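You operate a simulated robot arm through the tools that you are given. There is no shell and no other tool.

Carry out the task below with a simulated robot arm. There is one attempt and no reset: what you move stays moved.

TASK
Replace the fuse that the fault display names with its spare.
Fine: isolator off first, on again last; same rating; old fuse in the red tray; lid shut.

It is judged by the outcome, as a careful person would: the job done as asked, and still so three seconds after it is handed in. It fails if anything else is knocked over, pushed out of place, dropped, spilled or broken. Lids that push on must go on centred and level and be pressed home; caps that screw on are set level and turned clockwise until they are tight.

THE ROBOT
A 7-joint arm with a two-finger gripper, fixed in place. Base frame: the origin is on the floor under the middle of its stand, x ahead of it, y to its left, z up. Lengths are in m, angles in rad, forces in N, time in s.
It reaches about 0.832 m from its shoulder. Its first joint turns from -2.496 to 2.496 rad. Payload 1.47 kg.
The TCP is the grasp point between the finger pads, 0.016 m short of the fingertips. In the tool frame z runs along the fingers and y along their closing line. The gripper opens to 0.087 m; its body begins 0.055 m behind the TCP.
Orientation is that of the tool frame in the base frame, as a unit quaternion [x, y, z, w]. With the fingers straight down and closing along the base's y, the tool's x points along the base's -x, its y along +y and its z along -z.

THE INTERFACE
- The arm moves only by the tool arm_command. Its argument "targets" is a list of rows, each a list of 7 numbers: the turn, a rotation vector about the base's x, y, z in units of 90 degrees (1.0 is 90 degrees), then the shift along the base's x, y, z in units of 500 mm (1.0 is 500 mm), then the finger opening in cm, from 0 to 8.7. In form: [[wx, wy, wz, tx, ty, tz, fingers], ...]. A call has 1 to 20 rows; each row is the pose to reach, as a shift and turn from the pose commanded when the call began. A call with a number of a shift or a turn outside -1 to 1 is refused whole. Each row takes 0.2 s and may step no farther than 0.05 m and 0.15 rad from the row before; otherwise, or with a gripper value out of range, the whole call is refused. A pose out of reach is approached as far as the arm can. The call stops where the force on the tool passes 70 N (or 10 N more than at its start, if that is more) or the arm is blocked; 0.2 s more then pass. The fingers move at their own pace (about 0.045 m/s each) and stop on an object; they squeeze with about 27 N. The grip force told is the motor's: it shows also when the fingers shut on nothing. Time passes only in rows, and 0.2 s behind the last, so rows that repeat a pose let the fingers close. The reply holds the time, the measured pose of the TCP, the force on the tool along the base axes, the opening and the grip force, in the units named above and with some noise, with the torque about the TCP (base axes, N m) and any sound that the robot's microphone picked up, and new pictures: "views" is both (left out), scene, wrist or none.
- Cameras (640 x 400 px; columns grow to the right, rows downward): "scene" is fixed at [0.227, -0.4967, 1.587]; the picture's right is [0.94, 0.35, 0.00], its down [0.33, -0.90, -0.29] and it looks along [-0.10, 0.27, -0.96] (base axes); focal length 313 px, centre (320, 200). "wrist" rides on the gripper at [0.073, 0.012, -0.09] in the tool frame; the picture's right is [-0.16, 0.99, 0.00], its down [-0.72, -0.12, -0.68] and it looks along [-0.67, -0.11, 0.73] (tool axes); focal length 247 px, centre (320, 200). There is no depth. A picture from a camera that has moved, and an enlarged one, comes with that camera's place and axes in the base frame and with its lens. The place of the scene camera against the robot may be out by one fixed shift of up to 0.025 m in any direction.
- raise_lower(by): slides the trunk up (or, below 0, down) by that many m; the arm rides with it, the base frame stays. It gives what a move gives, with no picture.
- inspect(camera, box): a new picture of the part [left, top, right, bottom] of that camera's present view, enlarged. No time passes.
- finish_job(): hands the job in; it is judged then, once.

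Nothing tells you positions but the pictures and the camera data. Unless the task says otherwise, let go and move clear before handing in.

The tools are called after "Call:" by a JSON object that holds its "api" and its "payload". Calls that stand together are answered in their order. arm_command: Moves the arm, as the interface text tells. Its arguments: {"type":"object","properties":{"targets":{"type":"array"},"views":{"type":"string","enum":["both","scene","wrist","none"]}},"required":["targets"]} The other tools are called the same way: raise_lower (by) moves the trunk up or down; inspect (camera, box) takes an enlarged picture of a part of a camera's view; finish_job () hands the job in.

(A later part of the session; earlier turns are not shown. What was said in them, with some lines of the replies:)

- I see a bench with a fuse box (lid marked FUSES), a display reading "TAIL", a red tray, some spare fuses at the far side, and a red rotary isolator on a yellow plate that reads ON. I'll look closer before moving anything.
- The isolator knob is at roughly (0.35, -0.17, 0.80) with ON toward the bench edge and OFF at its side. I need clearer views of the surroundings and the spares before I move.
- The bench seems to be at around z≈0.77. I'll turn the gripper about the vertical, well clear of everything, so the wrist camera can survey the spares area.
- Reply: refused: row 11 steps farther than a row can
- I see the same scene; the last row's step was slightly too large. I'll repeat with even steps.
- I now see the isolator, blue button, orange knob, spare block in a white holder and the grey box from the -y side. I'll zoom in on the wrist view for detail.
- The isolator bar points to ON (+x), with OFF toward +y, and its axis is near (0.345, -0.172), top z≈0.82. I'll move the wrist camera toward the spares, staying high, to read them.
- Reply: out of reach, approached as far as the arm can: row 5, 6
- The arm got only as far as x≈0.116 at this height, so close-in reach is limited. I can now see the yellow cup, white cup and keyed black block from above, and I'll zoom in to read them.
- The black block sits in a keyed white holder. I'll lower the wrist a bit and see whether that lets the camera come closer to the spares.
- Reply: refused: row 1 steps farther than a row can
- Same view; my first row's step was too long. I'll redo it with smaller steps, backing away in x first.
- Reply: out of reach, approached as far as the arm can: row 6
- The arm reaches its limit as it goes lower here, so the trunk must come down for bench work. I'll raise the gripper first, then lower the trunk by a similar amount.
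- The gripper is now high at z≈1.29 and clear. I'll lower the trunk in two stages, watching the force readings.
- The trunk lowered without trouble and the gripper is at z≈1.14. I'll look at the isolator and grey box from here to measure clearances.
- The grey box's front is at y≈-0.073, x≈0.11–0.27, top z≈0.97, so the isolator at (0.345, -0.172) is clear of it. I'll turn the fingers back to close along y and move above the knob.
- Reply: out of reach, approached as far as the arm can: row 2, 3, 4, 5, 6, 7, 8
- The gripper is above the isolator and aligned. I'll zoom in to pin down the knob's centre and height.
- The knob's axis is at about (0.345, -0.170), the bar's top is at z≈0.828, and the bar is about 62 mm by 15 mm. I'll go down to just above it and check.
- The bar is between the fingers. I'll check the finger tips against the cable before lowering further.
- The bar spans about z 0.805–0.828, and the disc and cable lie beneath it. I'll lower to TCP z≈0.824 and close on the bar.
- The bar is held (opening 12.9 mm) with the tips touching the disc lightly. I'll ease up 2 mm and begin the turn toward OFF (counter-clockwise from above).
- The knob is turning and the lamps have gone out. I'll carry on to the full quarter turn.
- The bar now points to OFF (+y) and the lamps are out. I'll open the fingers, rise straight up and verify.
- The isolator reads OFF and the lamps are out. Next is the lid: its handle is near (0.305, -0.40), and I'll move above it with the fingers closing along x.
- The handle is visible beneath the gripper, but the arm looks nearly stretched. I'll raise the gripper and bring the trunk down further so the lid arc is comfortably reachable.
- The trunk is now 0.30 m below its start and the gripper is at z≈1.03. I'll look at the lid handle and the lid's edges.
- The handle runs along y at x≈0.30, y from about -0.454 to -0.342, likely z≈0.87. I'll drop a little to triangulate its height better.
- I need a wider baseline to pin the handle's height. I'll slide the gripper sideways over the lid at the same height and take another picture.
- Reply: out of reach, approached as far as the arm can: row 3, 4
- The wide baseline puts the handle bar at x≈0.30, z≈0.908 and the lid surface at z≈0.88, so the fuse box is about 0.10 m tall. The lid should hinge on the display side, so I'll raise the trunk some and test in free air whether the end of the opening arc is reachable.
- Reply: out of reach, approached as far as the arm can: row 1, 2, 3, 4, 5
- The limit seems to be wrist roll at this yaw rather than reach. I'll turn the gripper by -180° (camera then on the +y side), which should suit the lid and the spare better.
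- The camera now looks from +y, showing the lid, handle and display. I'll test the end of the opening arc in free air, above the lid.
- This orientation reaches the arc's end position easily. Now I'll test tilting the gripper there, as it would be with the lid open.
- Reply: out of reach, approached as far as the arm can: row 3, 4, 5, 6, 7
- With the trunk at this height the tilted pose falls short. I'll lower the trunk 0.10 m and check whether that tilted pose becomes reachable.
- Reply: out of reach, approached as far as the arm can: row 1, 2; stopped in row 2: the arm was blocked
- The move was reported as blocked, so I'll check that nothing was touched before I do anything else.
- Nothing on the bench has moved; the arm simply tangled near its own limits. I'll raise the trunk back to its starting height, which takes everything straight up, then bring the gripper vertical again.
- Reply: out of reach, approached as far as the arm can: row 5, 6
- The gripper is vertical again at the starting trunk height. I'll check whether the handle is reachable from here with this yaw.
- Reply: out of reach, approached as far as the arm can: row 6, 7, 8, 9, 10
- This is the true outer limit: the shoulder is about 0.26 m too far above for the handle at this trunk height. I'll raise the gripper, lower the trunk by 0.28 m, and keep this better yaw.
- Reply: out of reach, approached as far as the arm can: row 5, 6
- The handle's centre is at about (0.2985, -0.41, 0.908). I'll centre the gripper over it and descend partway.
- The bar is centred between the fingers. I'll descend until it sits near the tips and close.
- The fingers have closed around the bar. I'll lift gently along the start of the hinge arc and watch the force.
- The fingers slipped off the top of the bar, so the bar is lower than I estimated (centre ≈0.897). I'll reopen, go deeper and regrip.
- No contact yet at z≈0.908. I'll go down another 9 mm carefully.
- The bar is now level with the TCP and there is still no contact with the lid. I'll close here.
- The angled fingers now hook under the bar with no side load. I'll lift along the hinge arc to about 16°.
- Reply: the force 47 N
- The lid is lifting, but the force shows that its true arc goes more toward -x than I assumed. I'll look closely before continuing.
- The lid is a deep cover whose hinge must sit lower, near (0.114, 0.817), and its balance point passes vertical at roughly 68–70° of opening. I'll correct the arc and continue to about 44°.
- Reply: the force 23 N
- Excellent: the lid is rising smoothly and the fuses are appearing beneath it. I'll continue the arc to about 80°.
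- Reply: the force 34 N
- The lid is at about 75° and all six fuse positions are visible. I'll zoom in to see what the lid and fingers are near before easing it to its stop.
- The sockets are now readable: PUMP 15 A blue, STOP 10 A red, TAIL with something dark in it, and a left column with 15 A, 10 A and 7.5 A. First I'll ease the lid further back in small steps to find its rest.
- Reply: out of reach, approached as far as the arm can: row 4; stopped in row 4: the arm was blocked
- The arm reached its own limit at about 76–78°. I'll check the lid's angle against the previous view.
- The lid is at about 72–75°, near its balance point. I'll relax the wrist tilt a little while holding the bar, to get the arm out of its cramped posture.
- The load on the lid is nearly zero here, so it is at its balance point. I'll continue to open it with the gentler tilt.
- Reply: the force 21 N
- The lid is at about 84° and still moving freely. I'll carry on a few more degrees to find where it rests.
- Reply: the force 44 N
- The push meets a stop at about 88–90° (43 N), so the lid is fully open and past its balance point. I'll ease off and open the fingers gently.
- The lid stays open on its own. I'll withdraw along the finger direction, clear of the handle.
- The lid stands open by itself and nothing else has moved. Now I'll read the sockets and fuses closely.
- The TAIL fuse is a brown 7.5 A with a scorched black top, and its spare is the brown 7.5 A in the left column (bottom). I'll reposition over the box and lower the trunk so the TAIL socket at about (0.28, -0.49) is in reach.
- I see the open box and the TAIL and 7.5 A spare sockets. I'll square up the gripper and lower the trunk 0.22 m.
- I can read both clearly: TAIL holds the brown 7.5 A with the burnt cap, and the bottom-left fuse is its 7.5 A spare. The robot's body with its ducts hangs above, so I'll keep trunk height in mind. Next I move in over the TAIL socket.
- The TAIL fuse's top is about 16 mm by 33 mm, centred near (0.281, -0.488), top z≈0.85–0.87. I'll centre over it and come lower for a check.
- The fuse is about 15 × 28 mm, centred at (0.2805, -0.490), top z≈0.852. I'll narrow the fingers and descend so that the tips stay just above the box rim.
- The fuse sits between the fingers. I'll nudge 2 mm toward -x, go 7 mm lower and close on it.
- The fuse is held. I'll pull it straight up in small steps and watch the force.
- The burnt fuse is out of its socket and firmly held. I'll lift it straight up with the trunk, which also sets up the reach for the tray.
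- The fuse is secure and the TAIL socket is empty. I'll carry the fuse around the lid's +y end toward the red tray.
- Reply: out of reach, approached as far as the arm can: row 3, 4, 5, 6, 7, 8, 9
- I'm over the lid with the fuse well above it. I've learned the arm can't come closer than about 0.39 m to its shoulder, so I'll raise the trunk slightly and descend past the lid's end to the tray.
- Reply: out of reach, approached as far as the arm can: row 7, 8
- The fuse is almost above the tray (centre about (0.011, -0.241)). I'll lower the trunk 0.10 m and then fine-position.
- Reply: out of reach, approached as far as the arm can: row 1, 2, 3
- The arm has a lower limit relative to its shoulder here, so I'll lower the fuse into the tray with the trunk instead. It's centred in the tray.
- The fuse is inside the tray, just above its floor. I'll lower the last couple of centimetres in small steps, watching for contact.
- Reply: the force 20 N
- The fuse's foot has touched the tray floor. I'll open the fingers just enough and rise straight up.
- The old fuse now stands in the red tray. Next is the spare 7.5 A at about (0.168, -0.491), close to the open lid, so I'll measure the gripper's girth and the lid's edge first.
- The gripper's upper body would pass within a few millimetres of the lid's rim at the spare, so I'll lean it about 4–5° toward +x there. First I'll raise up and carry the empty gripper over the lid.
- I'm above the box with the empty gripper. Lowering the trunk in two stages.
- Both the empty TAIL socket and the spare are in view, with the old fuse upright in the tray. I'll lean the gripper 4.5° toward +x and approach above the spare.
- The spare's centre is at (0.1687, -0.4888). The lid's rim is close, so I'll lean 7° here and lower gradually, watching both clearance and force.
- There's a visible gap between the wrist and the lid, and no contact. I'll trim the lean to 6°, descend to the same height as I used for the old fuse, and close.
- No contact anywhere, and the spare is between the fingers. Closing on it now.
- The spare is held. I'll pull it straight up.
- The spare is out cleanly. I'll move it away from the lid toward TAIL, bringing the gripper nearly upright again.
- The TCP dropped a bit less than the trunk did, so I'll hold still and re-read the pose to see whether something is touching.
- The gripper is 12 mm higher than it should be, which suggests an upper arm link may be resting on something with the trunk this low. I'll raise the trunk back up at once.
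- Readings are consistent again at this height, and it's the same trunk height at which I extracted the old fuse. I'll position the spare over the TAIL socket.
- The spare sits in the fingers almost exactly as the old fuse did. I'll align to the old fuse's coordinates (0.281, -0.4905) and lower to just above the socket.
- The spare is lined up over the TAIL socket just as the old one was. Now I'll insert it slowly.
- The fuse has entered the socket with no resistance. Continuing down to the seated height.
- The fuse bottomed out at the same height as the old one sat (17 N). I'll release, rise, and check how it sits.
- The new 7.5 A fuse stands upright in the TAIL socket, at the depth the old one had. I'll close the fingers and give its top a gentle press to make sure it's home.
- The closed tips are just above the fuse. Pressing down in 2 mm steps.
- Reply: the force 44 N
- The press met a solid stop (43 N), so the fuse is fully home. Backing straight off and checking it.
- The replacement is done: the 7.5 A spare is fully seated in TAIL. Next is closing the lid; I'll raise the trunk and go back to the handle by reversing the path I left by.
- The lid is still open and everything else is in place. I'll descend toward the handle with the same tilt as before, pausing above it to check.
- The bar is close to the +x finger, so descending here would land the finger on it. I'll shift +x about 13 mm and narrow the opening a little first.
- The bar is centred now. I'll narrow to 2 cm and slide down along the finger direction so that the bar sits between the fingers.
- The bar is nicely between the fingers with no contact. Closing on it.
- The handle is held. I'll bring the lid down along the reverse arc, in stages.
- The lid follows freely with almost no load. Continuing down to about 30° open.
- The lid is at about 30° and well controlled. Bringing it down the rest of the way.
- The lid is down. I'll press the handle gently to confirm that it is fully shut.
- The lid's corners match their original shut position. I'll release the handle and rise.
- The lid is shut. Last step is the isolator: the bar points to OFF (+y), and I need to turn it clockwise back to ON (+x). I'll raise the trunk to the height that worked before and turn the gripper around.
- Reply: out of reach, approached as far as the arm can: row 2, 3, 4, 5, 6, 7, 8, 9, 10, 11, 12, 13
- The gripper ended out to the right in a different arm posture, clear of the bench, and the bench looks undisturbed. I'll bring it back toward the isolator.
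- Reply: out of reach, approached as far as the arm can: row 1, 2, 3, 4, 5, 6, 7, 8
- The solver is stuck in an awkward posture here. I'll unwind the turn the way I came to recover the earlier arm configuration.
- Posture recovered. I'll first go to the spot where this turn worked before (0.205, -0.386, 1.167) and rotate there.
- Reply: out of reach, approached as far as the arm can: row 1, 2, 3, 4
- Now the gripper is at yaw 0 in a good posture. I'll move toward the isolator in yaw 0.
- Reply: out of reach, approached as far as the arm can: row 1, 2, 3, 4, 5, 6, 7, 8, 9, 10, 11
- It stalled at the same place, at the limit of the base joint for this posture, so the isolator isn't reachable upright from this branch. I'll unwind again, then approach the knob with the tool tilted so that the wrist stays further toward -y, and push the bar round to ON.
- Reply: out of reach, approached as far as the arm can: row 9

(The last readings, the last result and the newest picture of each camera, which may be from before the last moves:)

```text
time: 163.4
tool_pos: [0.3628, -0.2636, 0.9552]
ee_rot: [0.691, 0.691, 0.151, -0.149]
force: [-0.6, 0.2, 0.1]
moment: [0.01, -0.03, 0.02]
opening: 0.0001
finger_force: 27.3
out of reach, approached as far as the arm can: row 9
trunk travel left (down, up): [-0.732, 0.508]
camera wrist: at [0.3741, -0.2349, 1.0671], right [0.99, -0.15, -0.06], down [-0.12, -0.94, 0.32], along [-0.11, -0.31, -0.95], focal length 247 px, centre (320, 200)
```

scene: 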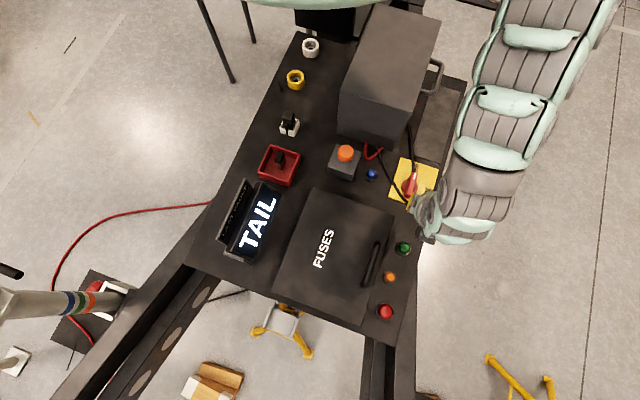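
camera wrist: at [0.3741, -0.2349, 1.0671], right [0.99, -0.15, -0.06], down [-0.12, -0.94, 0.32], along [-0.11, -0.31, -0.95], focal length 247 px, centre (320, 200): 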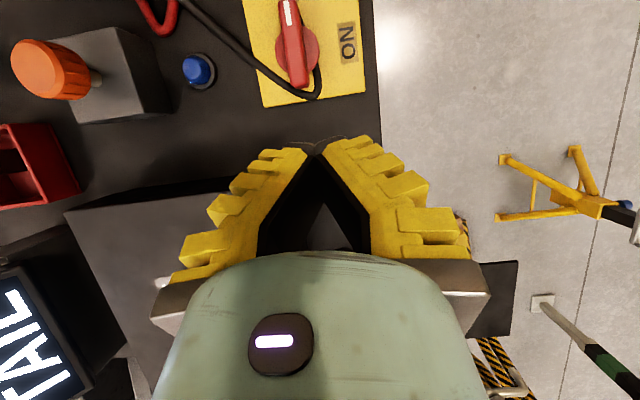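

The tilted approach works: the knob's -y end is right ahead, with the closed fingers about to serve as a pusher. I'll come down toward its +x side along the reachable boundary.

Call:
{"api": "arm_command", "payload": {"targets": [[0, 0, 0, 0.005, 0, -0.05, 0], [0, 0, 0, 0.01, 0, -0.1, 0], [0, 0, 0, 0.026, 0.037, -0.14, 0], [0, 0, 0, 0.042, 0.077, -0.186, 0], [0, 0, 0, 0.042, 0.077, -0.186, 0]]}}

Call:
{"api": "inspect", "payload": {"camera": "wrist", "box": [200, 0, 440, 180]}}

Call:
{"api": "inspect", "payload": {"camera": "scene", "box": [360, 130, 500, 260]}}

```text
time: 164.7
tool_pos: [0.3846, -0.2247, 0.8618]
ee_rot: [0.691, 0.691, 0.151, -0.147]
force: [-0.6, 0.3, 0.6]
moment: [-0.03, -0.02, 0.03]
opening: 0.0
finger_force: 27.2
trunk travel left (down, up): [-0.732, 0.508]
camera wrist: at [0.3949, -0.1959, 0.9729], right [0.99, -0.15, -0.06], down [-0.12, -0.94, 0.32], along [-0.1, -0.31, -0.95], focal length 247 px, centre (320, 200)
```

scene: 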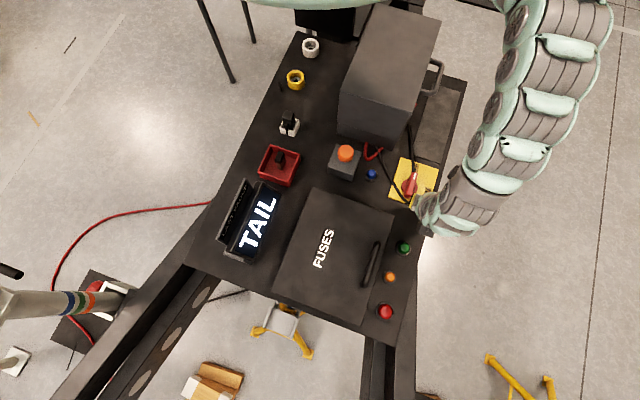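
wrist: 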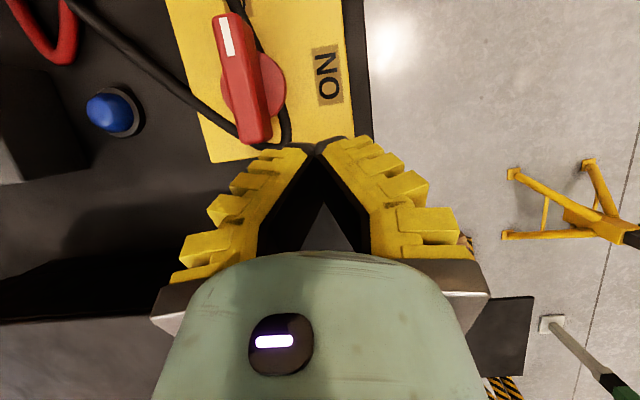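

```text
2.22 times, centred on (320, 90) of wrist
camera zoom: at [0.3949, -0.1959, 0.9729], right [0.99, -0.15, -0.06], down [-0.12, -0.94, 0.32], along [-0.1, -0.31, -0.95], focal length 549 px, centre (320, 444)
```

zoom: 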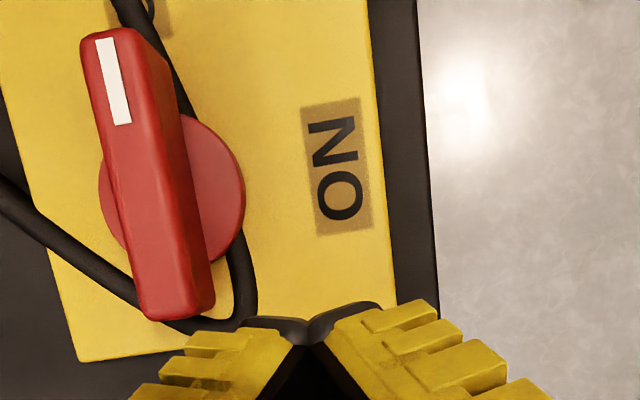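

```text
3.08 times, centred on (430, 195) of scene
camera zoom: at [0.227, -0.4967, 1.587], right [0.94, 0.35, 0.0], down [0.33, -0.9, -0.29], along [-0.1, 0.27, -0.96], focal length 962 px, centre (-18, 215)
```

zoom: 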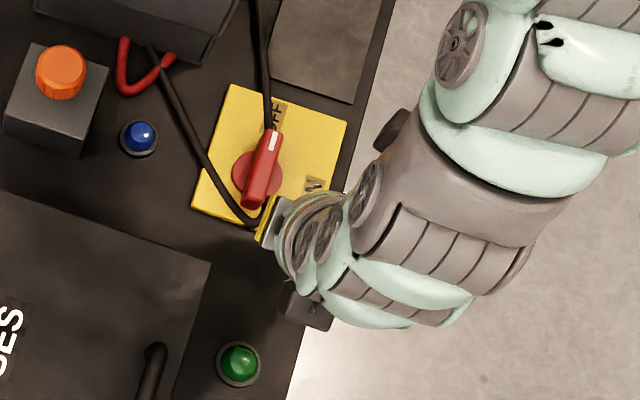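

I have a clear view of the bar and the ON label. I'll lower slightly with the trunk and slide the closed tips alongside the bar's -y end on its +x side.

Call:
{"api": "raise_lower", "payload": {"by": -0.03}}

Call:
{"api": "arm_command", "payload": {"targets": [[0, 0, 0, 0, 0.016, 0, 0], [0, 0, 0, 0, 0.032, -0.004, 0], [0, 0, 0, 0, 0.046, -0.009, 0], [0, 0, 0, 0, 0.046, -0.009, 0]], "views": "wrist"}}

Call:
{"api": "inspect", "payload": {"camera": "wrist", "box": [200, 20, 440, 200]}}

```text
time: 165.4
tool_pos: [0.3832, -0.2244, 0.8306]
ee_rot: [0.691, 0.691, 0.152, -0.148]
force: [0.2, -0.8, -0.3]
moment: [-0.03, 0.02, 0.03]
opening: 0.0
finger_force: 26.3
trunk travel left (down, up): [-0.702, 0.538]
```

```text
time: 166.4
tool_pos: [0.384, -0.2007, 0.8279]
ee_rot: [0.692, 0.691, 0.151, -0.147]
force: [0.1, 0.8, -0.4]
moment: [-0.01, 0.0, -0.02]
opening: 0.0
finger_force: 26.9
trunk travel left (down, up): [-0.702, 0.538]
camera wrist: at [0.3945, -0.1728, 0.9389], right [0.99, -0.15, -0.06], down [-0.12, -0.94, 0.32], along [-0.1, -0.31, -0.95], focal length 247 px, centre (320, 200)
```

wrist: 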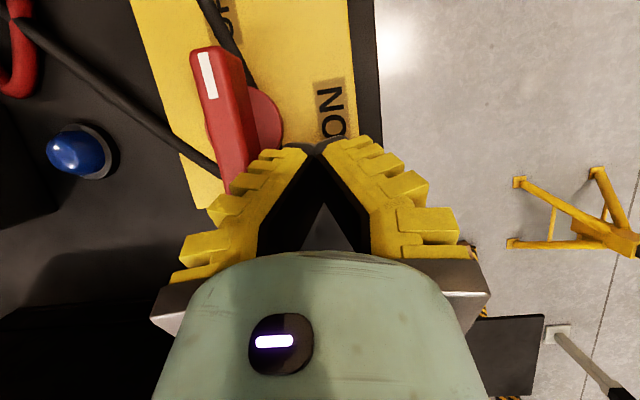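

```text
2.22 times, centred on (320, 110) of wrist
camera zoom: at [0.3945, -0.1728, 0.9389], right [0.99, -0.15, -0.06], down [-0.12, -0.94, 0.32], along [-0.1, -0.31, -0.95], focal length 549 px, centre (320, 400)
```

zoom: 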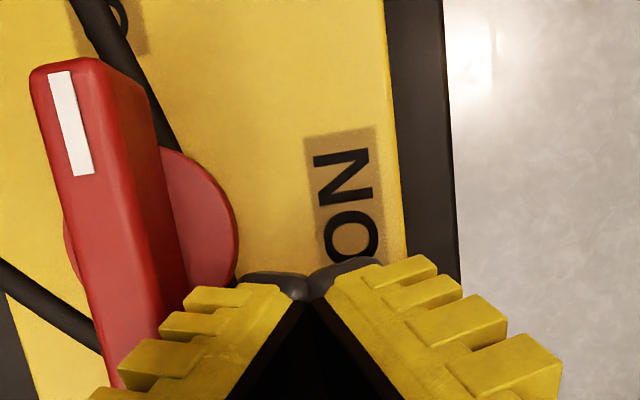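

The tips are level with the bar, with about 15 mm to go before contact. I'll start pushing it clockwise in small arc steps.

Call:
{"api": "arm_command", "payload": {"targets": [[0, 0, 0, -0.014, -0.002, 0, 0], [0.01, 0, 0, -0.029, -0.002, 0, 0], [0.02, 0, 0, -0.039, -0.012, 0, 0], [0.03, 0, 0, -0.047, -0.018, 0, 0], [0.04, 0, 0, -0.055, -0.023, 0, 0], [0.04, 0, 0, -0.055, -0.023, 0, 0]], "views": "both"}}

Call:
{"api": "inspect", "payload": {"camera": "wrist", "box": [160, 20, 400, 200]}}

```text
time: 167.8
tool_pos: [0.357, -0.212, 0.8265]
ee_rot: [0.687, 0.685, 0.173, -0.169]
force: [0.6, 0.2, 0.2]
moment: [0.0, 0.03, 0.0]
opening: 0.0001
finger_force: 26.8
trunk travel left (down, up): [-0.702, 0.538]
camera wrist: at [0.3675, -0.1912, 0.9401], right [0.99, -0.14, -0.07], down [-0.12, -0.96, 0.26], along [-0.1, -0.25, -0.96], focal length 247 px, centre (320, 200)
```

scene: 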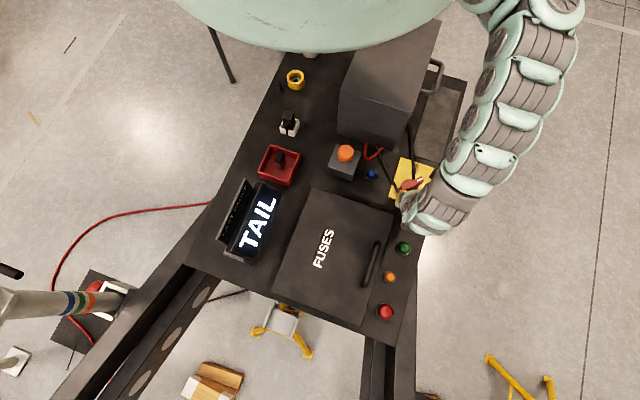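
wrist: 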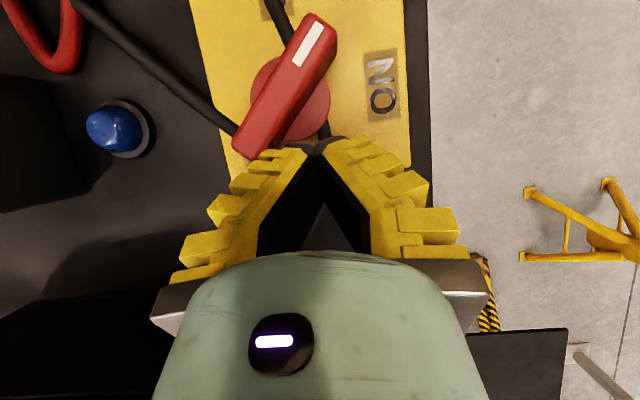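

```text
2.22 times, centred on (280, 110) of wrist
camera zoom: at [0.3675, -0.1912, 0.9401], right [0.99, -0.14, -0.07], down [-0.12, -0.96, 0.26], along [-0.1, -0.25, -0.96], focal length 549 px, centre (409, 400)
```

zoom: 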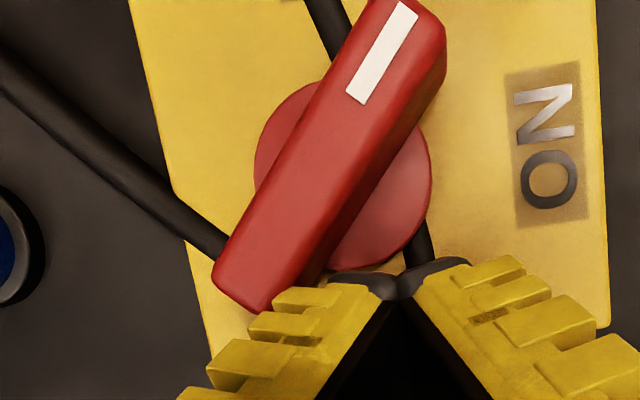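

The bar is turning: about 37° so far. Continuing the push.

Call:
{"api": "arm_command", "payload": {"targets": [[0.01, 0, 0, -0.01, -0.003, 0, 0], [0.015, 0, 0, -0.02, -0.004, 0, 0], [0.02, 0, 0, -0.031, -0.003, 0, 0], [0.025, 0, 0, -0.041, 0, 0, 0], [0.03, 0, 0, -0.051, 0.006, 0, 0], [0.04, 0, 0, -0.06, 0.012, 0, 0], [0.04, 0, 0, -0.06, 0.012, 0, 0]], "views": "both"}}

Call:
{"api": "inspect", "payload": {"camera": "wrist", "box": [180, 0, 440, 200]}}

```text
time: 169.4
tool_pos: [0.3376, -0.212, 0.8318]
ee_rot: [0.679, 0.683, 0.196, -0.184]
force: [37.0, -13.9, 7.9]
moment: [-0.16, 1.74, 3.2]
opening: 0.0
finger_force: 27.2
trunk travel left (down, up): [-0.702, 0.538]
camera wrist: at [0.3472, -0.197, 0.9454], right [0.99, -0.13, -0.06], down [-0.12, -0.97, 0.2], along [-0.09, -0.2, -0.98], focal length 247 px, centre (320, 200)
```

scene: 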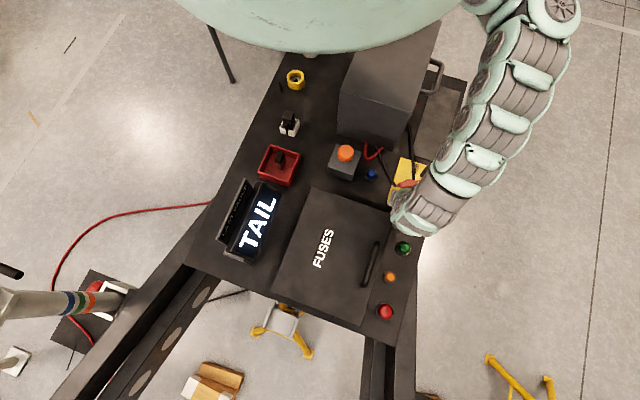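
wrist: 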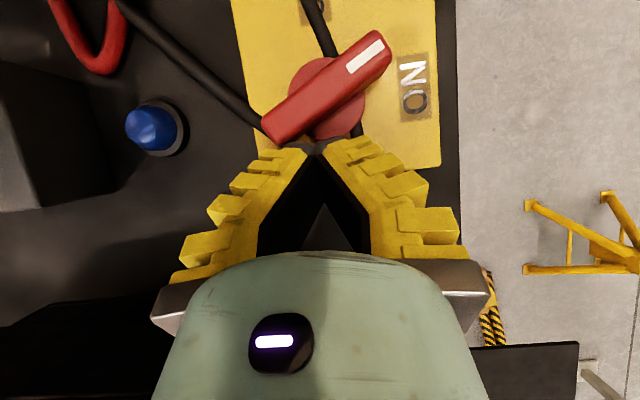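

```text
2.00 times, centred on (310, 100) of wrist
camera zoom: at [0.3472, -0.197, 0.9454], right [0.99, -0.13, -0.06], down [-0.12, -0.97, 0.2], along [-0.09, -0.2, -0.98], focal length 494 px, centre (340, 400)
```

zoom: 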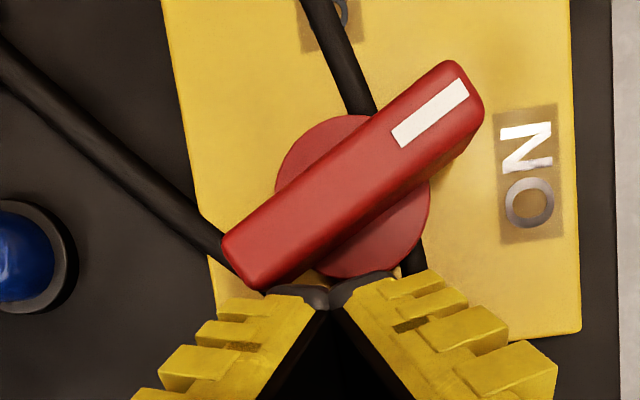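

The far side of the gripper met the fuse-box corner (37 N in x), so I'll back off at once. The knob is at about 58°; I'll finish with less tilt so the gripper's back clears the lid.

Call:
{"api": "arm_command", "payload": {"targets": [[0, 0, 0, 0.03, -0.004, 0, 0], [0, 0, 0, 0.05, -0.01, 0.01, 0], [0, 0, 0, 0.06, -0.02, 0.04, 0], [0, 0, 0, 0.06, -0.02, 0.1, 0]]}}

Call:
{"api": "inspect", "payload": {"camera": "scene", "box": [225, 130, 465, 340]}}

```text
time: 170.4
tool_pos: [0.3553, -0.2168, 0.8769]
ee_rot: [0.681, 0.68, 0.194, -0.192]
force: [-0.4, 0.1, -0.8]
moment: [0.0, -0.01, -0.04]
opening: 0.0
finger_force: 27.2
trunk travel left (down, up): [-0.702, 0.538]
camera wrist: at [0.3671, -0.2028, 0.991], right [0.99, -0.14, -0.08], down [-0.12, -0.97, 0.2], along [-0.11, -0.19, -0.98], focal length 247 px, centre (320, 200)
```

scene: 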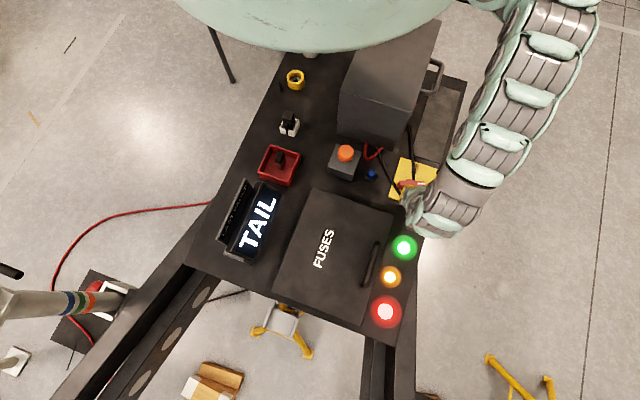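
wrist: 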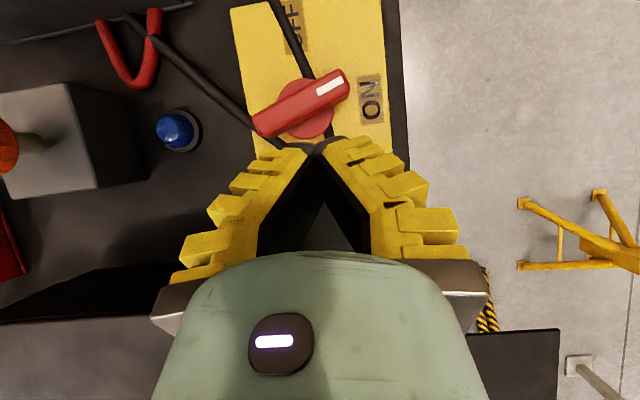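

```text
1.90 times, centred on (345, 235) of scene
camera zoom: at [0.227, -0.4967, 1.587], right [0.94, 0.35, 0.0], down [0.33, -0.9, -0.29], along [-0.1, 0.27, -0.96], focal length 596 px, centre (272, 133)
```

zoom: 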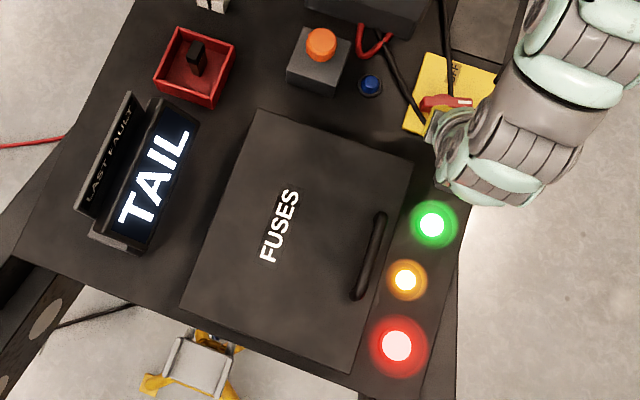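

All three lamps are lit now, including the red one that was dark before, so the circuit works. The bar still has roughly 18° to go to sit squarely at ON, so I'll reset with less tilt and finish the push.

Call:
{"api": "raise_lower", "payload": {"by": 0.12}}

Call:
{"api": "arm_command", "payload": {"targets": [[-0.05, 0, 0, 0, -0.03, -0.02, 0], [-0.1, 0, 0, -0.005, -0.04, -0.06, 0], [-0.14, 0, 0, -0.015, -0.045, -0.11, 0], [-0.17, 0, 0, -0.025, -0.045, -0.17, 0], [-0.185, 0, 0, -0.035, -0.04, -0.22, 0], [-0.185, 0, 0, -0.04, -0.03, -0.26, 0]]}}

```text
time: 171.9
tool_pos: [0.3561, -0.2165, 0.9966]
ee_rot: [0.681, 0.68, 0.193, -0.191]
force: [0.1, 0.3, 0.2]
moment: [-0.01, 0.03, 0.01]
opening: 0.0
finger_force: 26.8
trunk travel left (down, up): [-0.822, 0.418]
```

```text
time: 173.3
tool_pos: [0.3376, -0.2319, 0.8653]
ee_rot: [0.702, 0.7, 0.095, -0.09]
force: [-0.4, 0.2, 0.0]
moment: [0.0, -0.01, -0.03]
opening: 0.0
finger_force: 27.0
trunk travel left (down, up): [-0.822, 0.418]
camera wrist: at [0.3494, -0.1858, 0.972], right [0.99, -0.15, -0.04], down [-0.12, -0.87, 0.47], along [-0.1, -0.46, -0.88], focal length 247 px, centre (320, 200)
```

scene: 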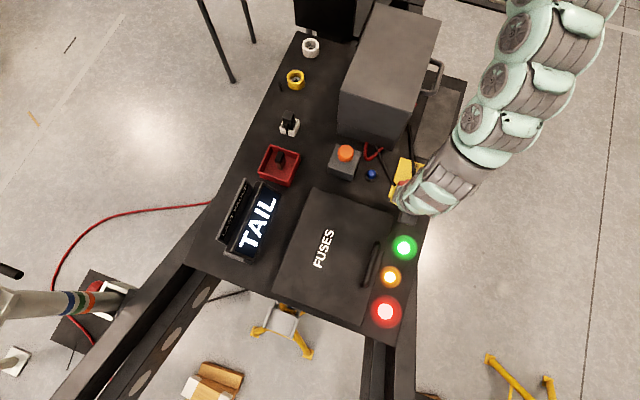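
wrist: 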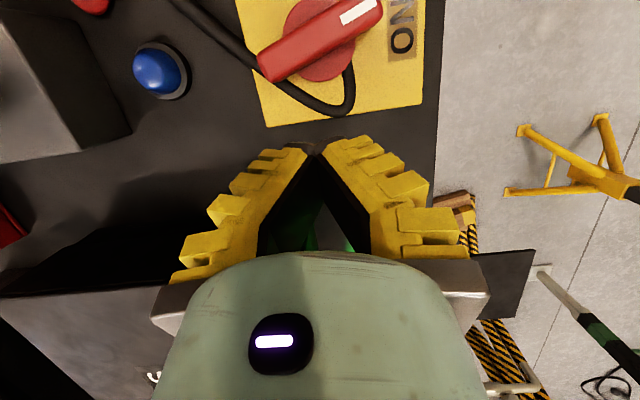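

Good, no limit reached this time. Let me measure the bar's present angle.

Call:
{"api": "inspect", "payload": {"camera": "wrist", "box": [220, 0, 440, 150]}}

Call:
{"api": "inspect", "payload": {"camera": "scene", "box": [370, 150, 450, 230]}}

```text
2.67 times, centred on (330, 75) of wrist
camera zoom: at [0.3494, -0.1858, 0.972], right [0.99, -0.15, -0.04], down [-0.12, -0.87, 0.47], along [-0.1, -0.46, -0.88], focal length 659 px, centre (293, 533)
```

zoom: 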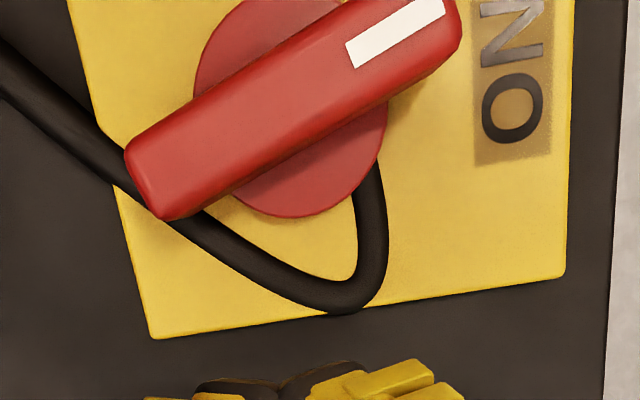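

```text
5.00 times, centred on (410, 190) of scene
camera zoom: at [0.227, -0.4967, 1.587], right [0.94, 0.35, 0.0], down [0.33, -0.9, -0.29], along [-0.1, 0.27, -0.96], focal length 1564 px, centre (-130, 250)
```

zoom: 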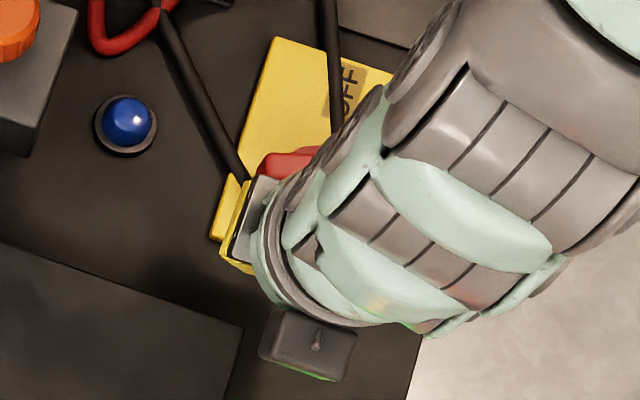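

About 15° remain. I'll lower behind the bar's far arm and push it in +y to the end.

Call:
{"api": "arm_command", "payload": {"targets": [[0, 0, 0, -0.012, 0, -0.043, 0], [0, 0, 0, -0.016, 0.006, -0.079, 0], [0, 0, 0, -0.018, 0.027, -0.079, 0], [0, 0, 0, -0.018, 0.045, -0.079, 0], [0, 0, 0, -0.018, 0.057, -0.079, 0], [0, 0, 0, -0.018, 0.067, -0.079, 0], [0, 0, 0, -0.019, 0.073, -0.079, 0]]}}

Call:
{"api": "inspect", "payload": {"camera": "wrist", "box": [200, 0, 440, 180]}}

```text
time: 174.9
tool_pos: [0.3261, -0.1969, 0.8261]
ee_rot: [0.702, 0.7, 0.094, -0.089]
force: [1.1, -4.4, -1.3]
moment: [-0.02, 0.0, -0.04]
opening: 0.0059
finger_force: 28.2
trunk travel left (down, up): [-0.822, 0.418]
camera wrist: at [0.3377, -0.15, 0.9319], right [0.99, -0.16, -0.04], down [-0.12, -0.87, 0.47], along [-0.1, -0.46, -0.88], focal length 247 px, centre (320, 200)
```

scene: 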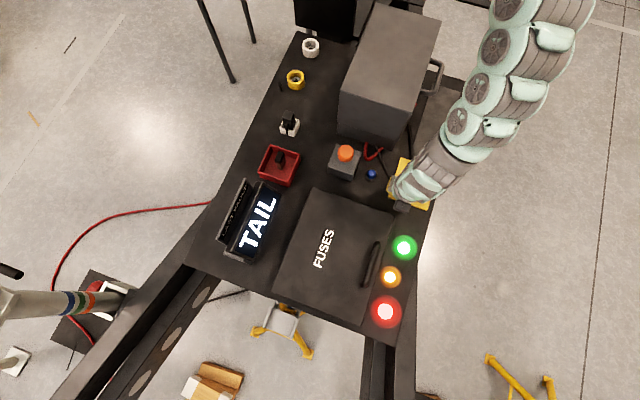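
wrist: 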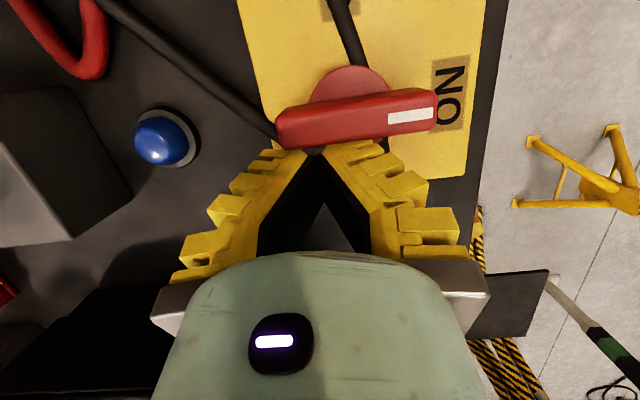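

```text
2.22 times, centred on (320, 90) of wrist
camera zoom: at [0.3377, -0.15, 0.9319], right [0.99, -0.16, -0.04], down [-0.12, -0.87, 0.47], along [-0.1, -0.46, -0.88], focal length 549 px, centre (320, 444)
```

zoom: 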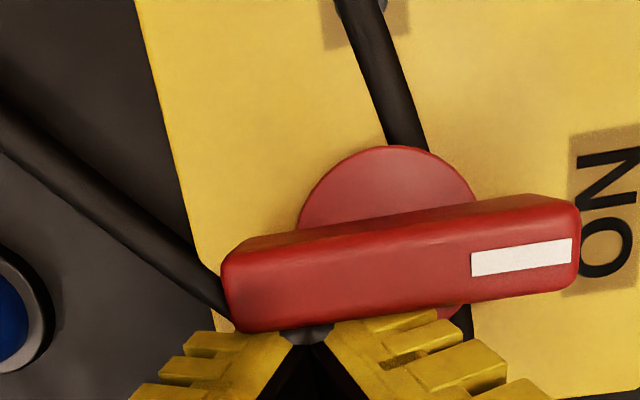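

The bar now lies along +x with its white mark at ON, and all three lamps are lit. I'll back away from it and rise clear.

Call:
{"api": "arm_command", "payload": {"targets": [[0, 0, 0, 0.002, -0.02, 0, 0], [0, 0, 0, 0.006, -0.05, 0.006, 0], [0, 0, 0, 0.01, -0.06, 0.05, 0], [0, 0, 0, 0.014, -0.07, 0.12, 0], [0, 0, 0, 0.02, -0.1, 0.2, 0], [0, 0, 0, 0.03, -0.14, 0.28, 0], [0, 0, 0, 0.04, -0.18, 0.34, 0]]}}

Call:
{"api": "inspect", "payload": {"camera": "scene", "box": [370, 140, 450, 220]}}

Call:
{"api": "inspect", "payload": {"camera": "wrist", "box": [180, 0, 460, 150]}}

```text
time: 176.5
tool_pos: [0.346, -0.2837, 0.9985]
ee_rot: [0.702, 0.701, 0.094, -0.09]
force: [0.6, 1.1, 0.5]
moment: [-0.02, 0.0, -0.01]
opening: 0.0002
finger_force: 27.8
trunk travel left (down, up): [-0.822, 0.418]
camera wrist: at [0.3578, -0.2367, 1.1024], right [0.99, -0.15, -0.04], down [-0.12, -0.87, 0.47], along [-0.1, -0.46, -0.88], focal length 247 px, centre (320, 200)
```

scene: 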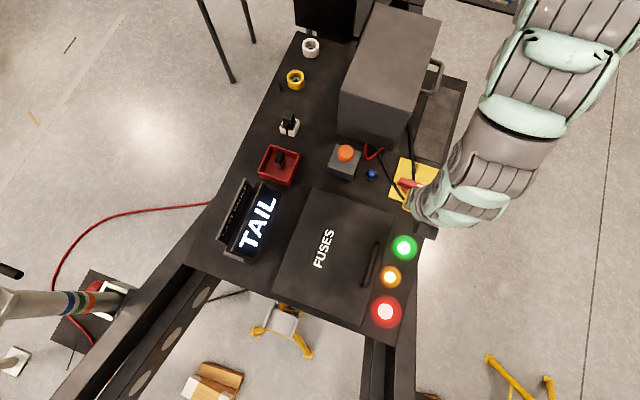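
wrist: 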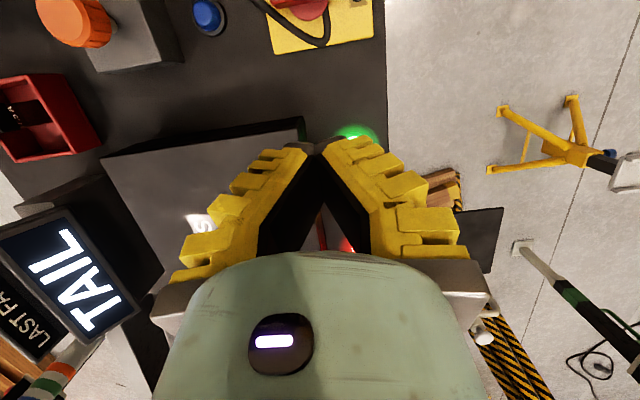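

```text
5.00 times, centred on (410, 180) of scene
camera zoom: at [0.227, -0.4967, 1.587], right [0.94, 0.35, 0.0], down [0.33, -0.9, -0.29], along [-0.1, 0.27, -0.96], focal length 1564 px, centre (-130, 300)
```

zoom: 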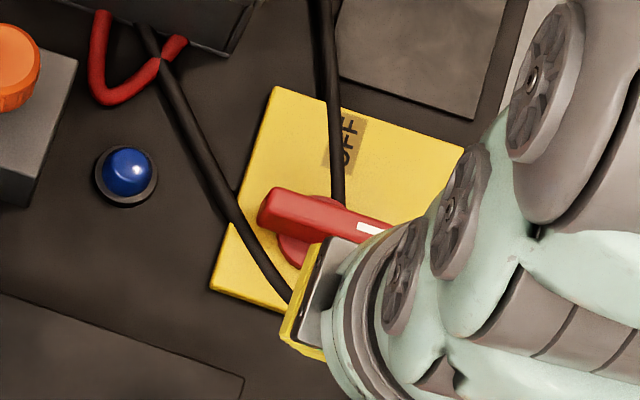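

```text
2.29 times, centred on (320, 75) of wrist
camera zoom: at [0.3578, -0.2367, 1.1024], right [0.99, -0.15, -0.04], down [-0.12, -0.87, 0.47], along [-0.1, -0.46, -0.88], focal length 564 px, centre (320, 486)
```

zoom: 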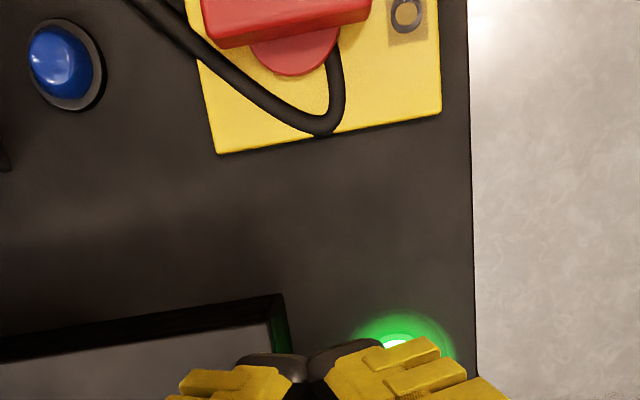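

I'll move the arm further clear for an unobstructed look at the isolator.

Call:
{"api": "arm_command", "payload": {"targets": [[-0.05, 0, 0, 0, -0.04, 0.04, 0], [-0.1, 0, 0, -0.01, -0.08, 0.08, 1], [-0.14, 0, 0, -0.02, -0.12, 0.12, 2], [-0.17, 0, 0, -0.04, -0.17, 0.16, 3], [-0.17, 0, 0, -0.06, -0.22, 0.2, 4], [-0.17, 0, 0, -0.08, -0.27, 0.22, 4]]}}

Call:
{"api": "inspect", "payload": {"camera": "scene", "box": [375, 145, 455, 215]}}

Call:
{"api": "inspect", "payload": {"camera": "scene", "box": [225, 130, 465, 340]}}

```text
time: 177.9
tool_pos: [0.3059, -0.4217, 1.1054]
ee_rot: [0.707, 0.707, -0.001, 0.003]
force: [0.4, 0.3, -0.3]
moment: [-0.05, 0.01, -0.03]
opening: 0.0459
finger_force: 3.9
out of reach, approached as far as the arm can: row 1, 2, 3, 4, 5
trunk travel left (down, up): [-0.822, 0.418]
camera wrist: at [0.3173, -0.3496, 1.1953], right [0.99, -0.16, 0.0], down [-0.12, -0.72, 0.68], along [-0.1, -0.67, -0.73], focal length 247 px, centre (320, 200)
```

scene: 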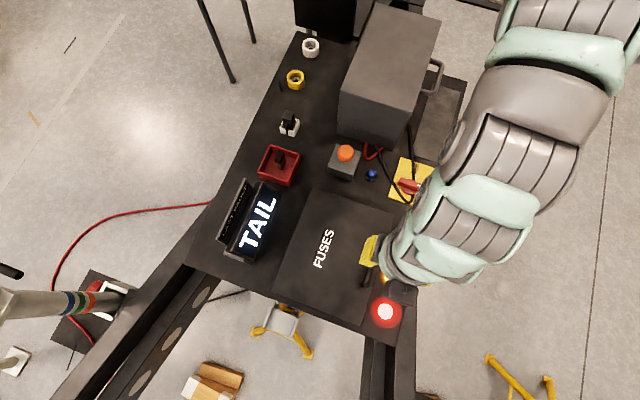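
wrist: 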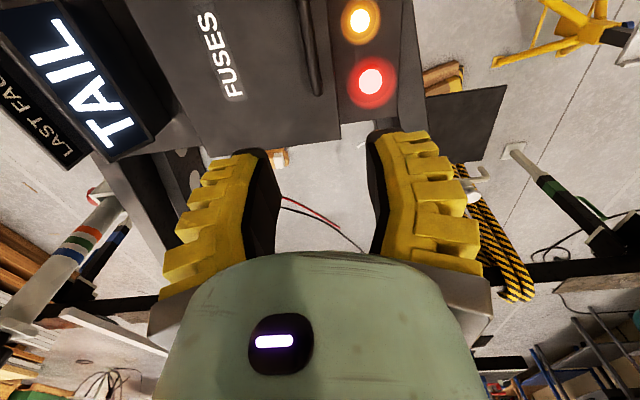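

```text
5.71 times, centred on (415, 180) of scene
camera zoom: at [0.227, -0.4967, 1.587], right [0.94, 0.35, 0.0], down [0.33, -0.9, -0.29], along [-0.1, 0.27, -0.96], focal length 1787 px, centre (-223, 314)
```

zoom: 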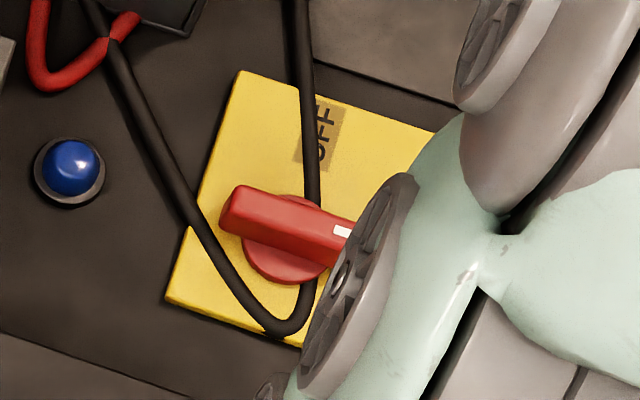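

```text
1.90 times, centred on (345, 235) of scene
camera zoom: at [0.227, -0.4967, 1.587], right [0.94, 0.35, 0.0], down [0.33, -0.9, -0.29], along [-0.1, 0.27, -0.96], focal length 596 px, centre (272, 133)
```

zoom: 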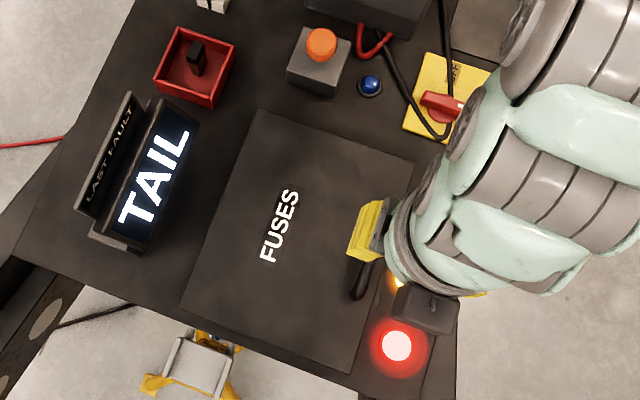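

The isolator's bar matches its original ON position exactly, the lamps are lit, the lid is shut and the old fuse is in the red tray. I'll raise clear and do a last check of the whole bench.

Call:
{"api": "raise_lower", "payload": {"by": 0.15}}

Call:
{"api": "arm_command", "payload": {"targets": [[0, 0, 0, -0.06, 0, 0.02, 4], [0, 0, 0, -0.14, 0, 0.02, 4], [0, 0, 0, -0.22, 0.01, 0.02, 4], [0, 0, 0, -0.3, 0.02, 0.02, 4], [0, 0, 0, -0.38, 0.02, 0.02, 4], [0, 0, 0, -0.46, 0.02, 0.0, 4]]}}

Call:
{"api": "inspect", "payload": {"camera": "scene", "box": [375, 145, 455, 215]}}

Call:
{"api": "inspect", "payload": {"camera": "scene", "box": [200, 140, 480, 340]}}

Call:
{"api": "inspect", "payload": {"camera": "scene", "box": [250, 10, 470, 190]}}

```text
time: 179.7
tool_pos: [0.3053, -0.421, 1.2564]
ee_rot: [0.707, 0.707, 0.001, 0.002]
force: [0.9, -0.4, 0.1]
moment: [0.01, -0.03, -0.03]
opening: 0.0458
finger_force: 3.6
trunk travel left (down, up): [-0.972, 0.268]
```

```text
time: 181.1
tool_pos: [0.0755, -0.4126, 1.2541]
ee_rot: [0.706, 0.708, 0.001, 0.001]
force: [-0.2, -0.6, -0.9]
moment: [0.01, 0.02, -0.03]
opening: 0.0459
finger_force: 4.2
out of reach, approached as far as the arm can: row 1, 2, 3, 4
trunk travel left (down, up): [-0.972, 0.268]
camera wrist: at [0.0863, -0.3407, 1.3442], right [0.99, -0.16, 0.0], down [-0.12, -0.72, 0.68], along [-0.1, -0.67, -0.73], focal length 247 px, centre (320, 200)
```

scene: 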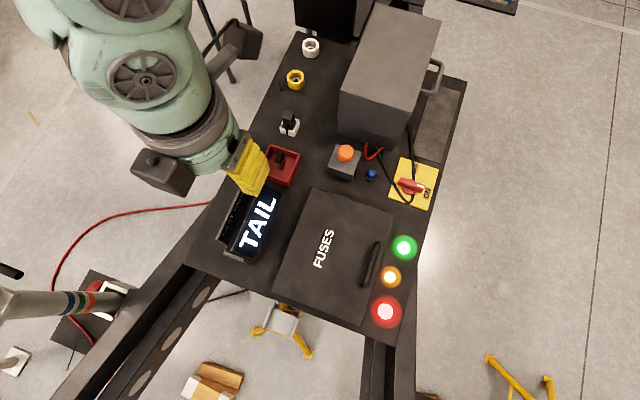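
wrist: 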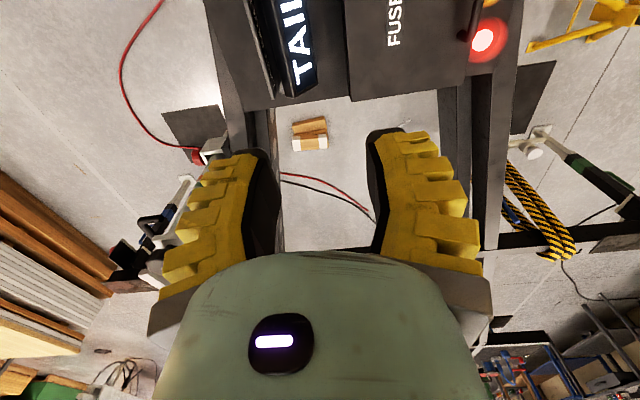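

```text
5.71 times, centred on (415, 180) of scene
camera zoom: at [0.227, -0.4967, 1.587], right [0.94, 0.35, 0.0], down [0.33, -0.9, -0.29], along [-0.1, 0.27, -0.96], focal length 1787 px, centre (-223, 314)
```

zoom: 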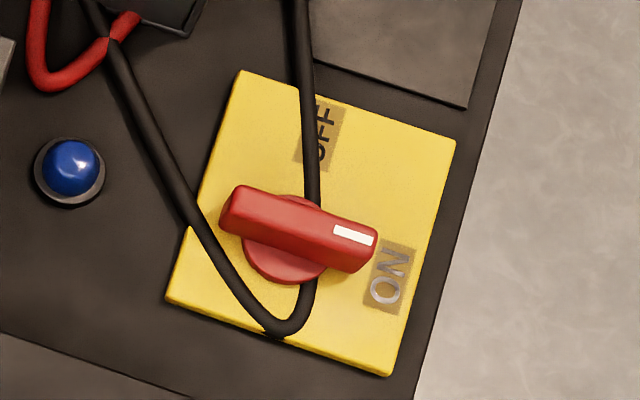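

```text
2.00 times, centred on (340, 240) of scene
camera zoom: at [0.227, -0.4967, 1.587], right [0.94, 0.35, 0.0], down [0.33, -0.9, -0.29], along [-0.1, 0.27, -0.96], focal length 625 px, centre (280, 120)
```

zoom: 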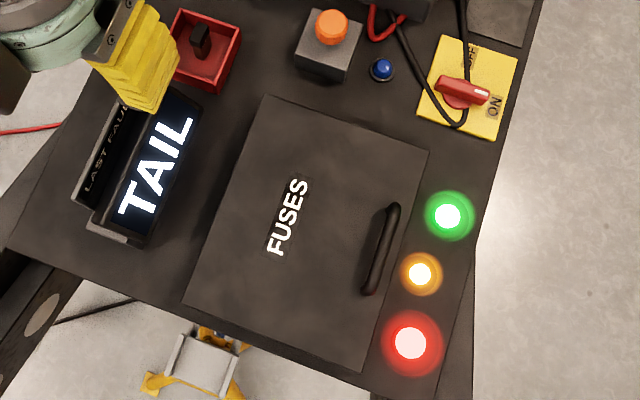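

```text
2.22 times, centred on (360, 100) of scene
camera zoom: at [0.227, -0.4967, 1.587], right [0.94, 0.35, 0.0], down [0.33, -0.9, -0.29], along [-0.1, 0.27, -0.96], focal length 695 px, centre (231, 422)
```

zoom: 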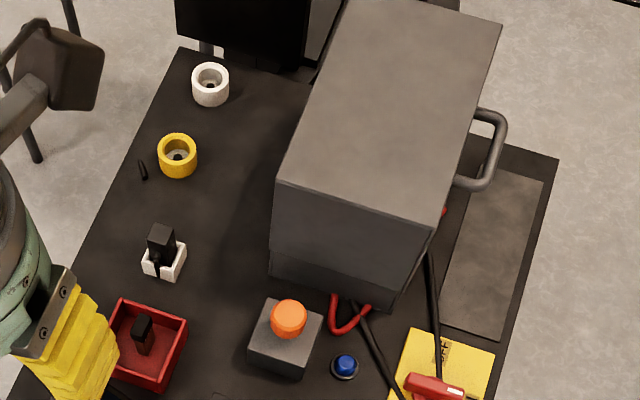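

Everything checks out. The isolator is back at ON with all three lamps lit, the lid is shut, the burnt fuse is in the red tray, nothing else has shifted, and the arm is clear. Handing in.

Call:
{"api": "finish_job", "payload": {}}

```text
The job is handed in.
```

The TAIL fuse has been replaced with its 7.5 A spare, and the job is handed in. All three lamps are now lit, including the red one that was dark at the start.

- **Isolator:** I turned it off before opening the box and back on at the end. The bar sits exactly where it was in the first pictures.
- **Fuses:** The burnt 7.5 A fuse is standing in the red tray. The 7.5 A spare from the box is fully seated in the TAIL socket, and a 43 N press on its top met a firm stop.
- **Lid:** It is shut, and its corners line up with where they were at the start.

- **Lid bump:** While I pushed the isolator back on, the gripper leaned on the corner of the fuse box at about 37 N. I backed off at once, and the lid and box show no movement.
- **Upper-arm contact:** Earlier, with the trunk at its lowest, an upper part of the arm seemed to rest on something by about 12 mm. I raised it straight away, and everything in the final pictures is in its original place.
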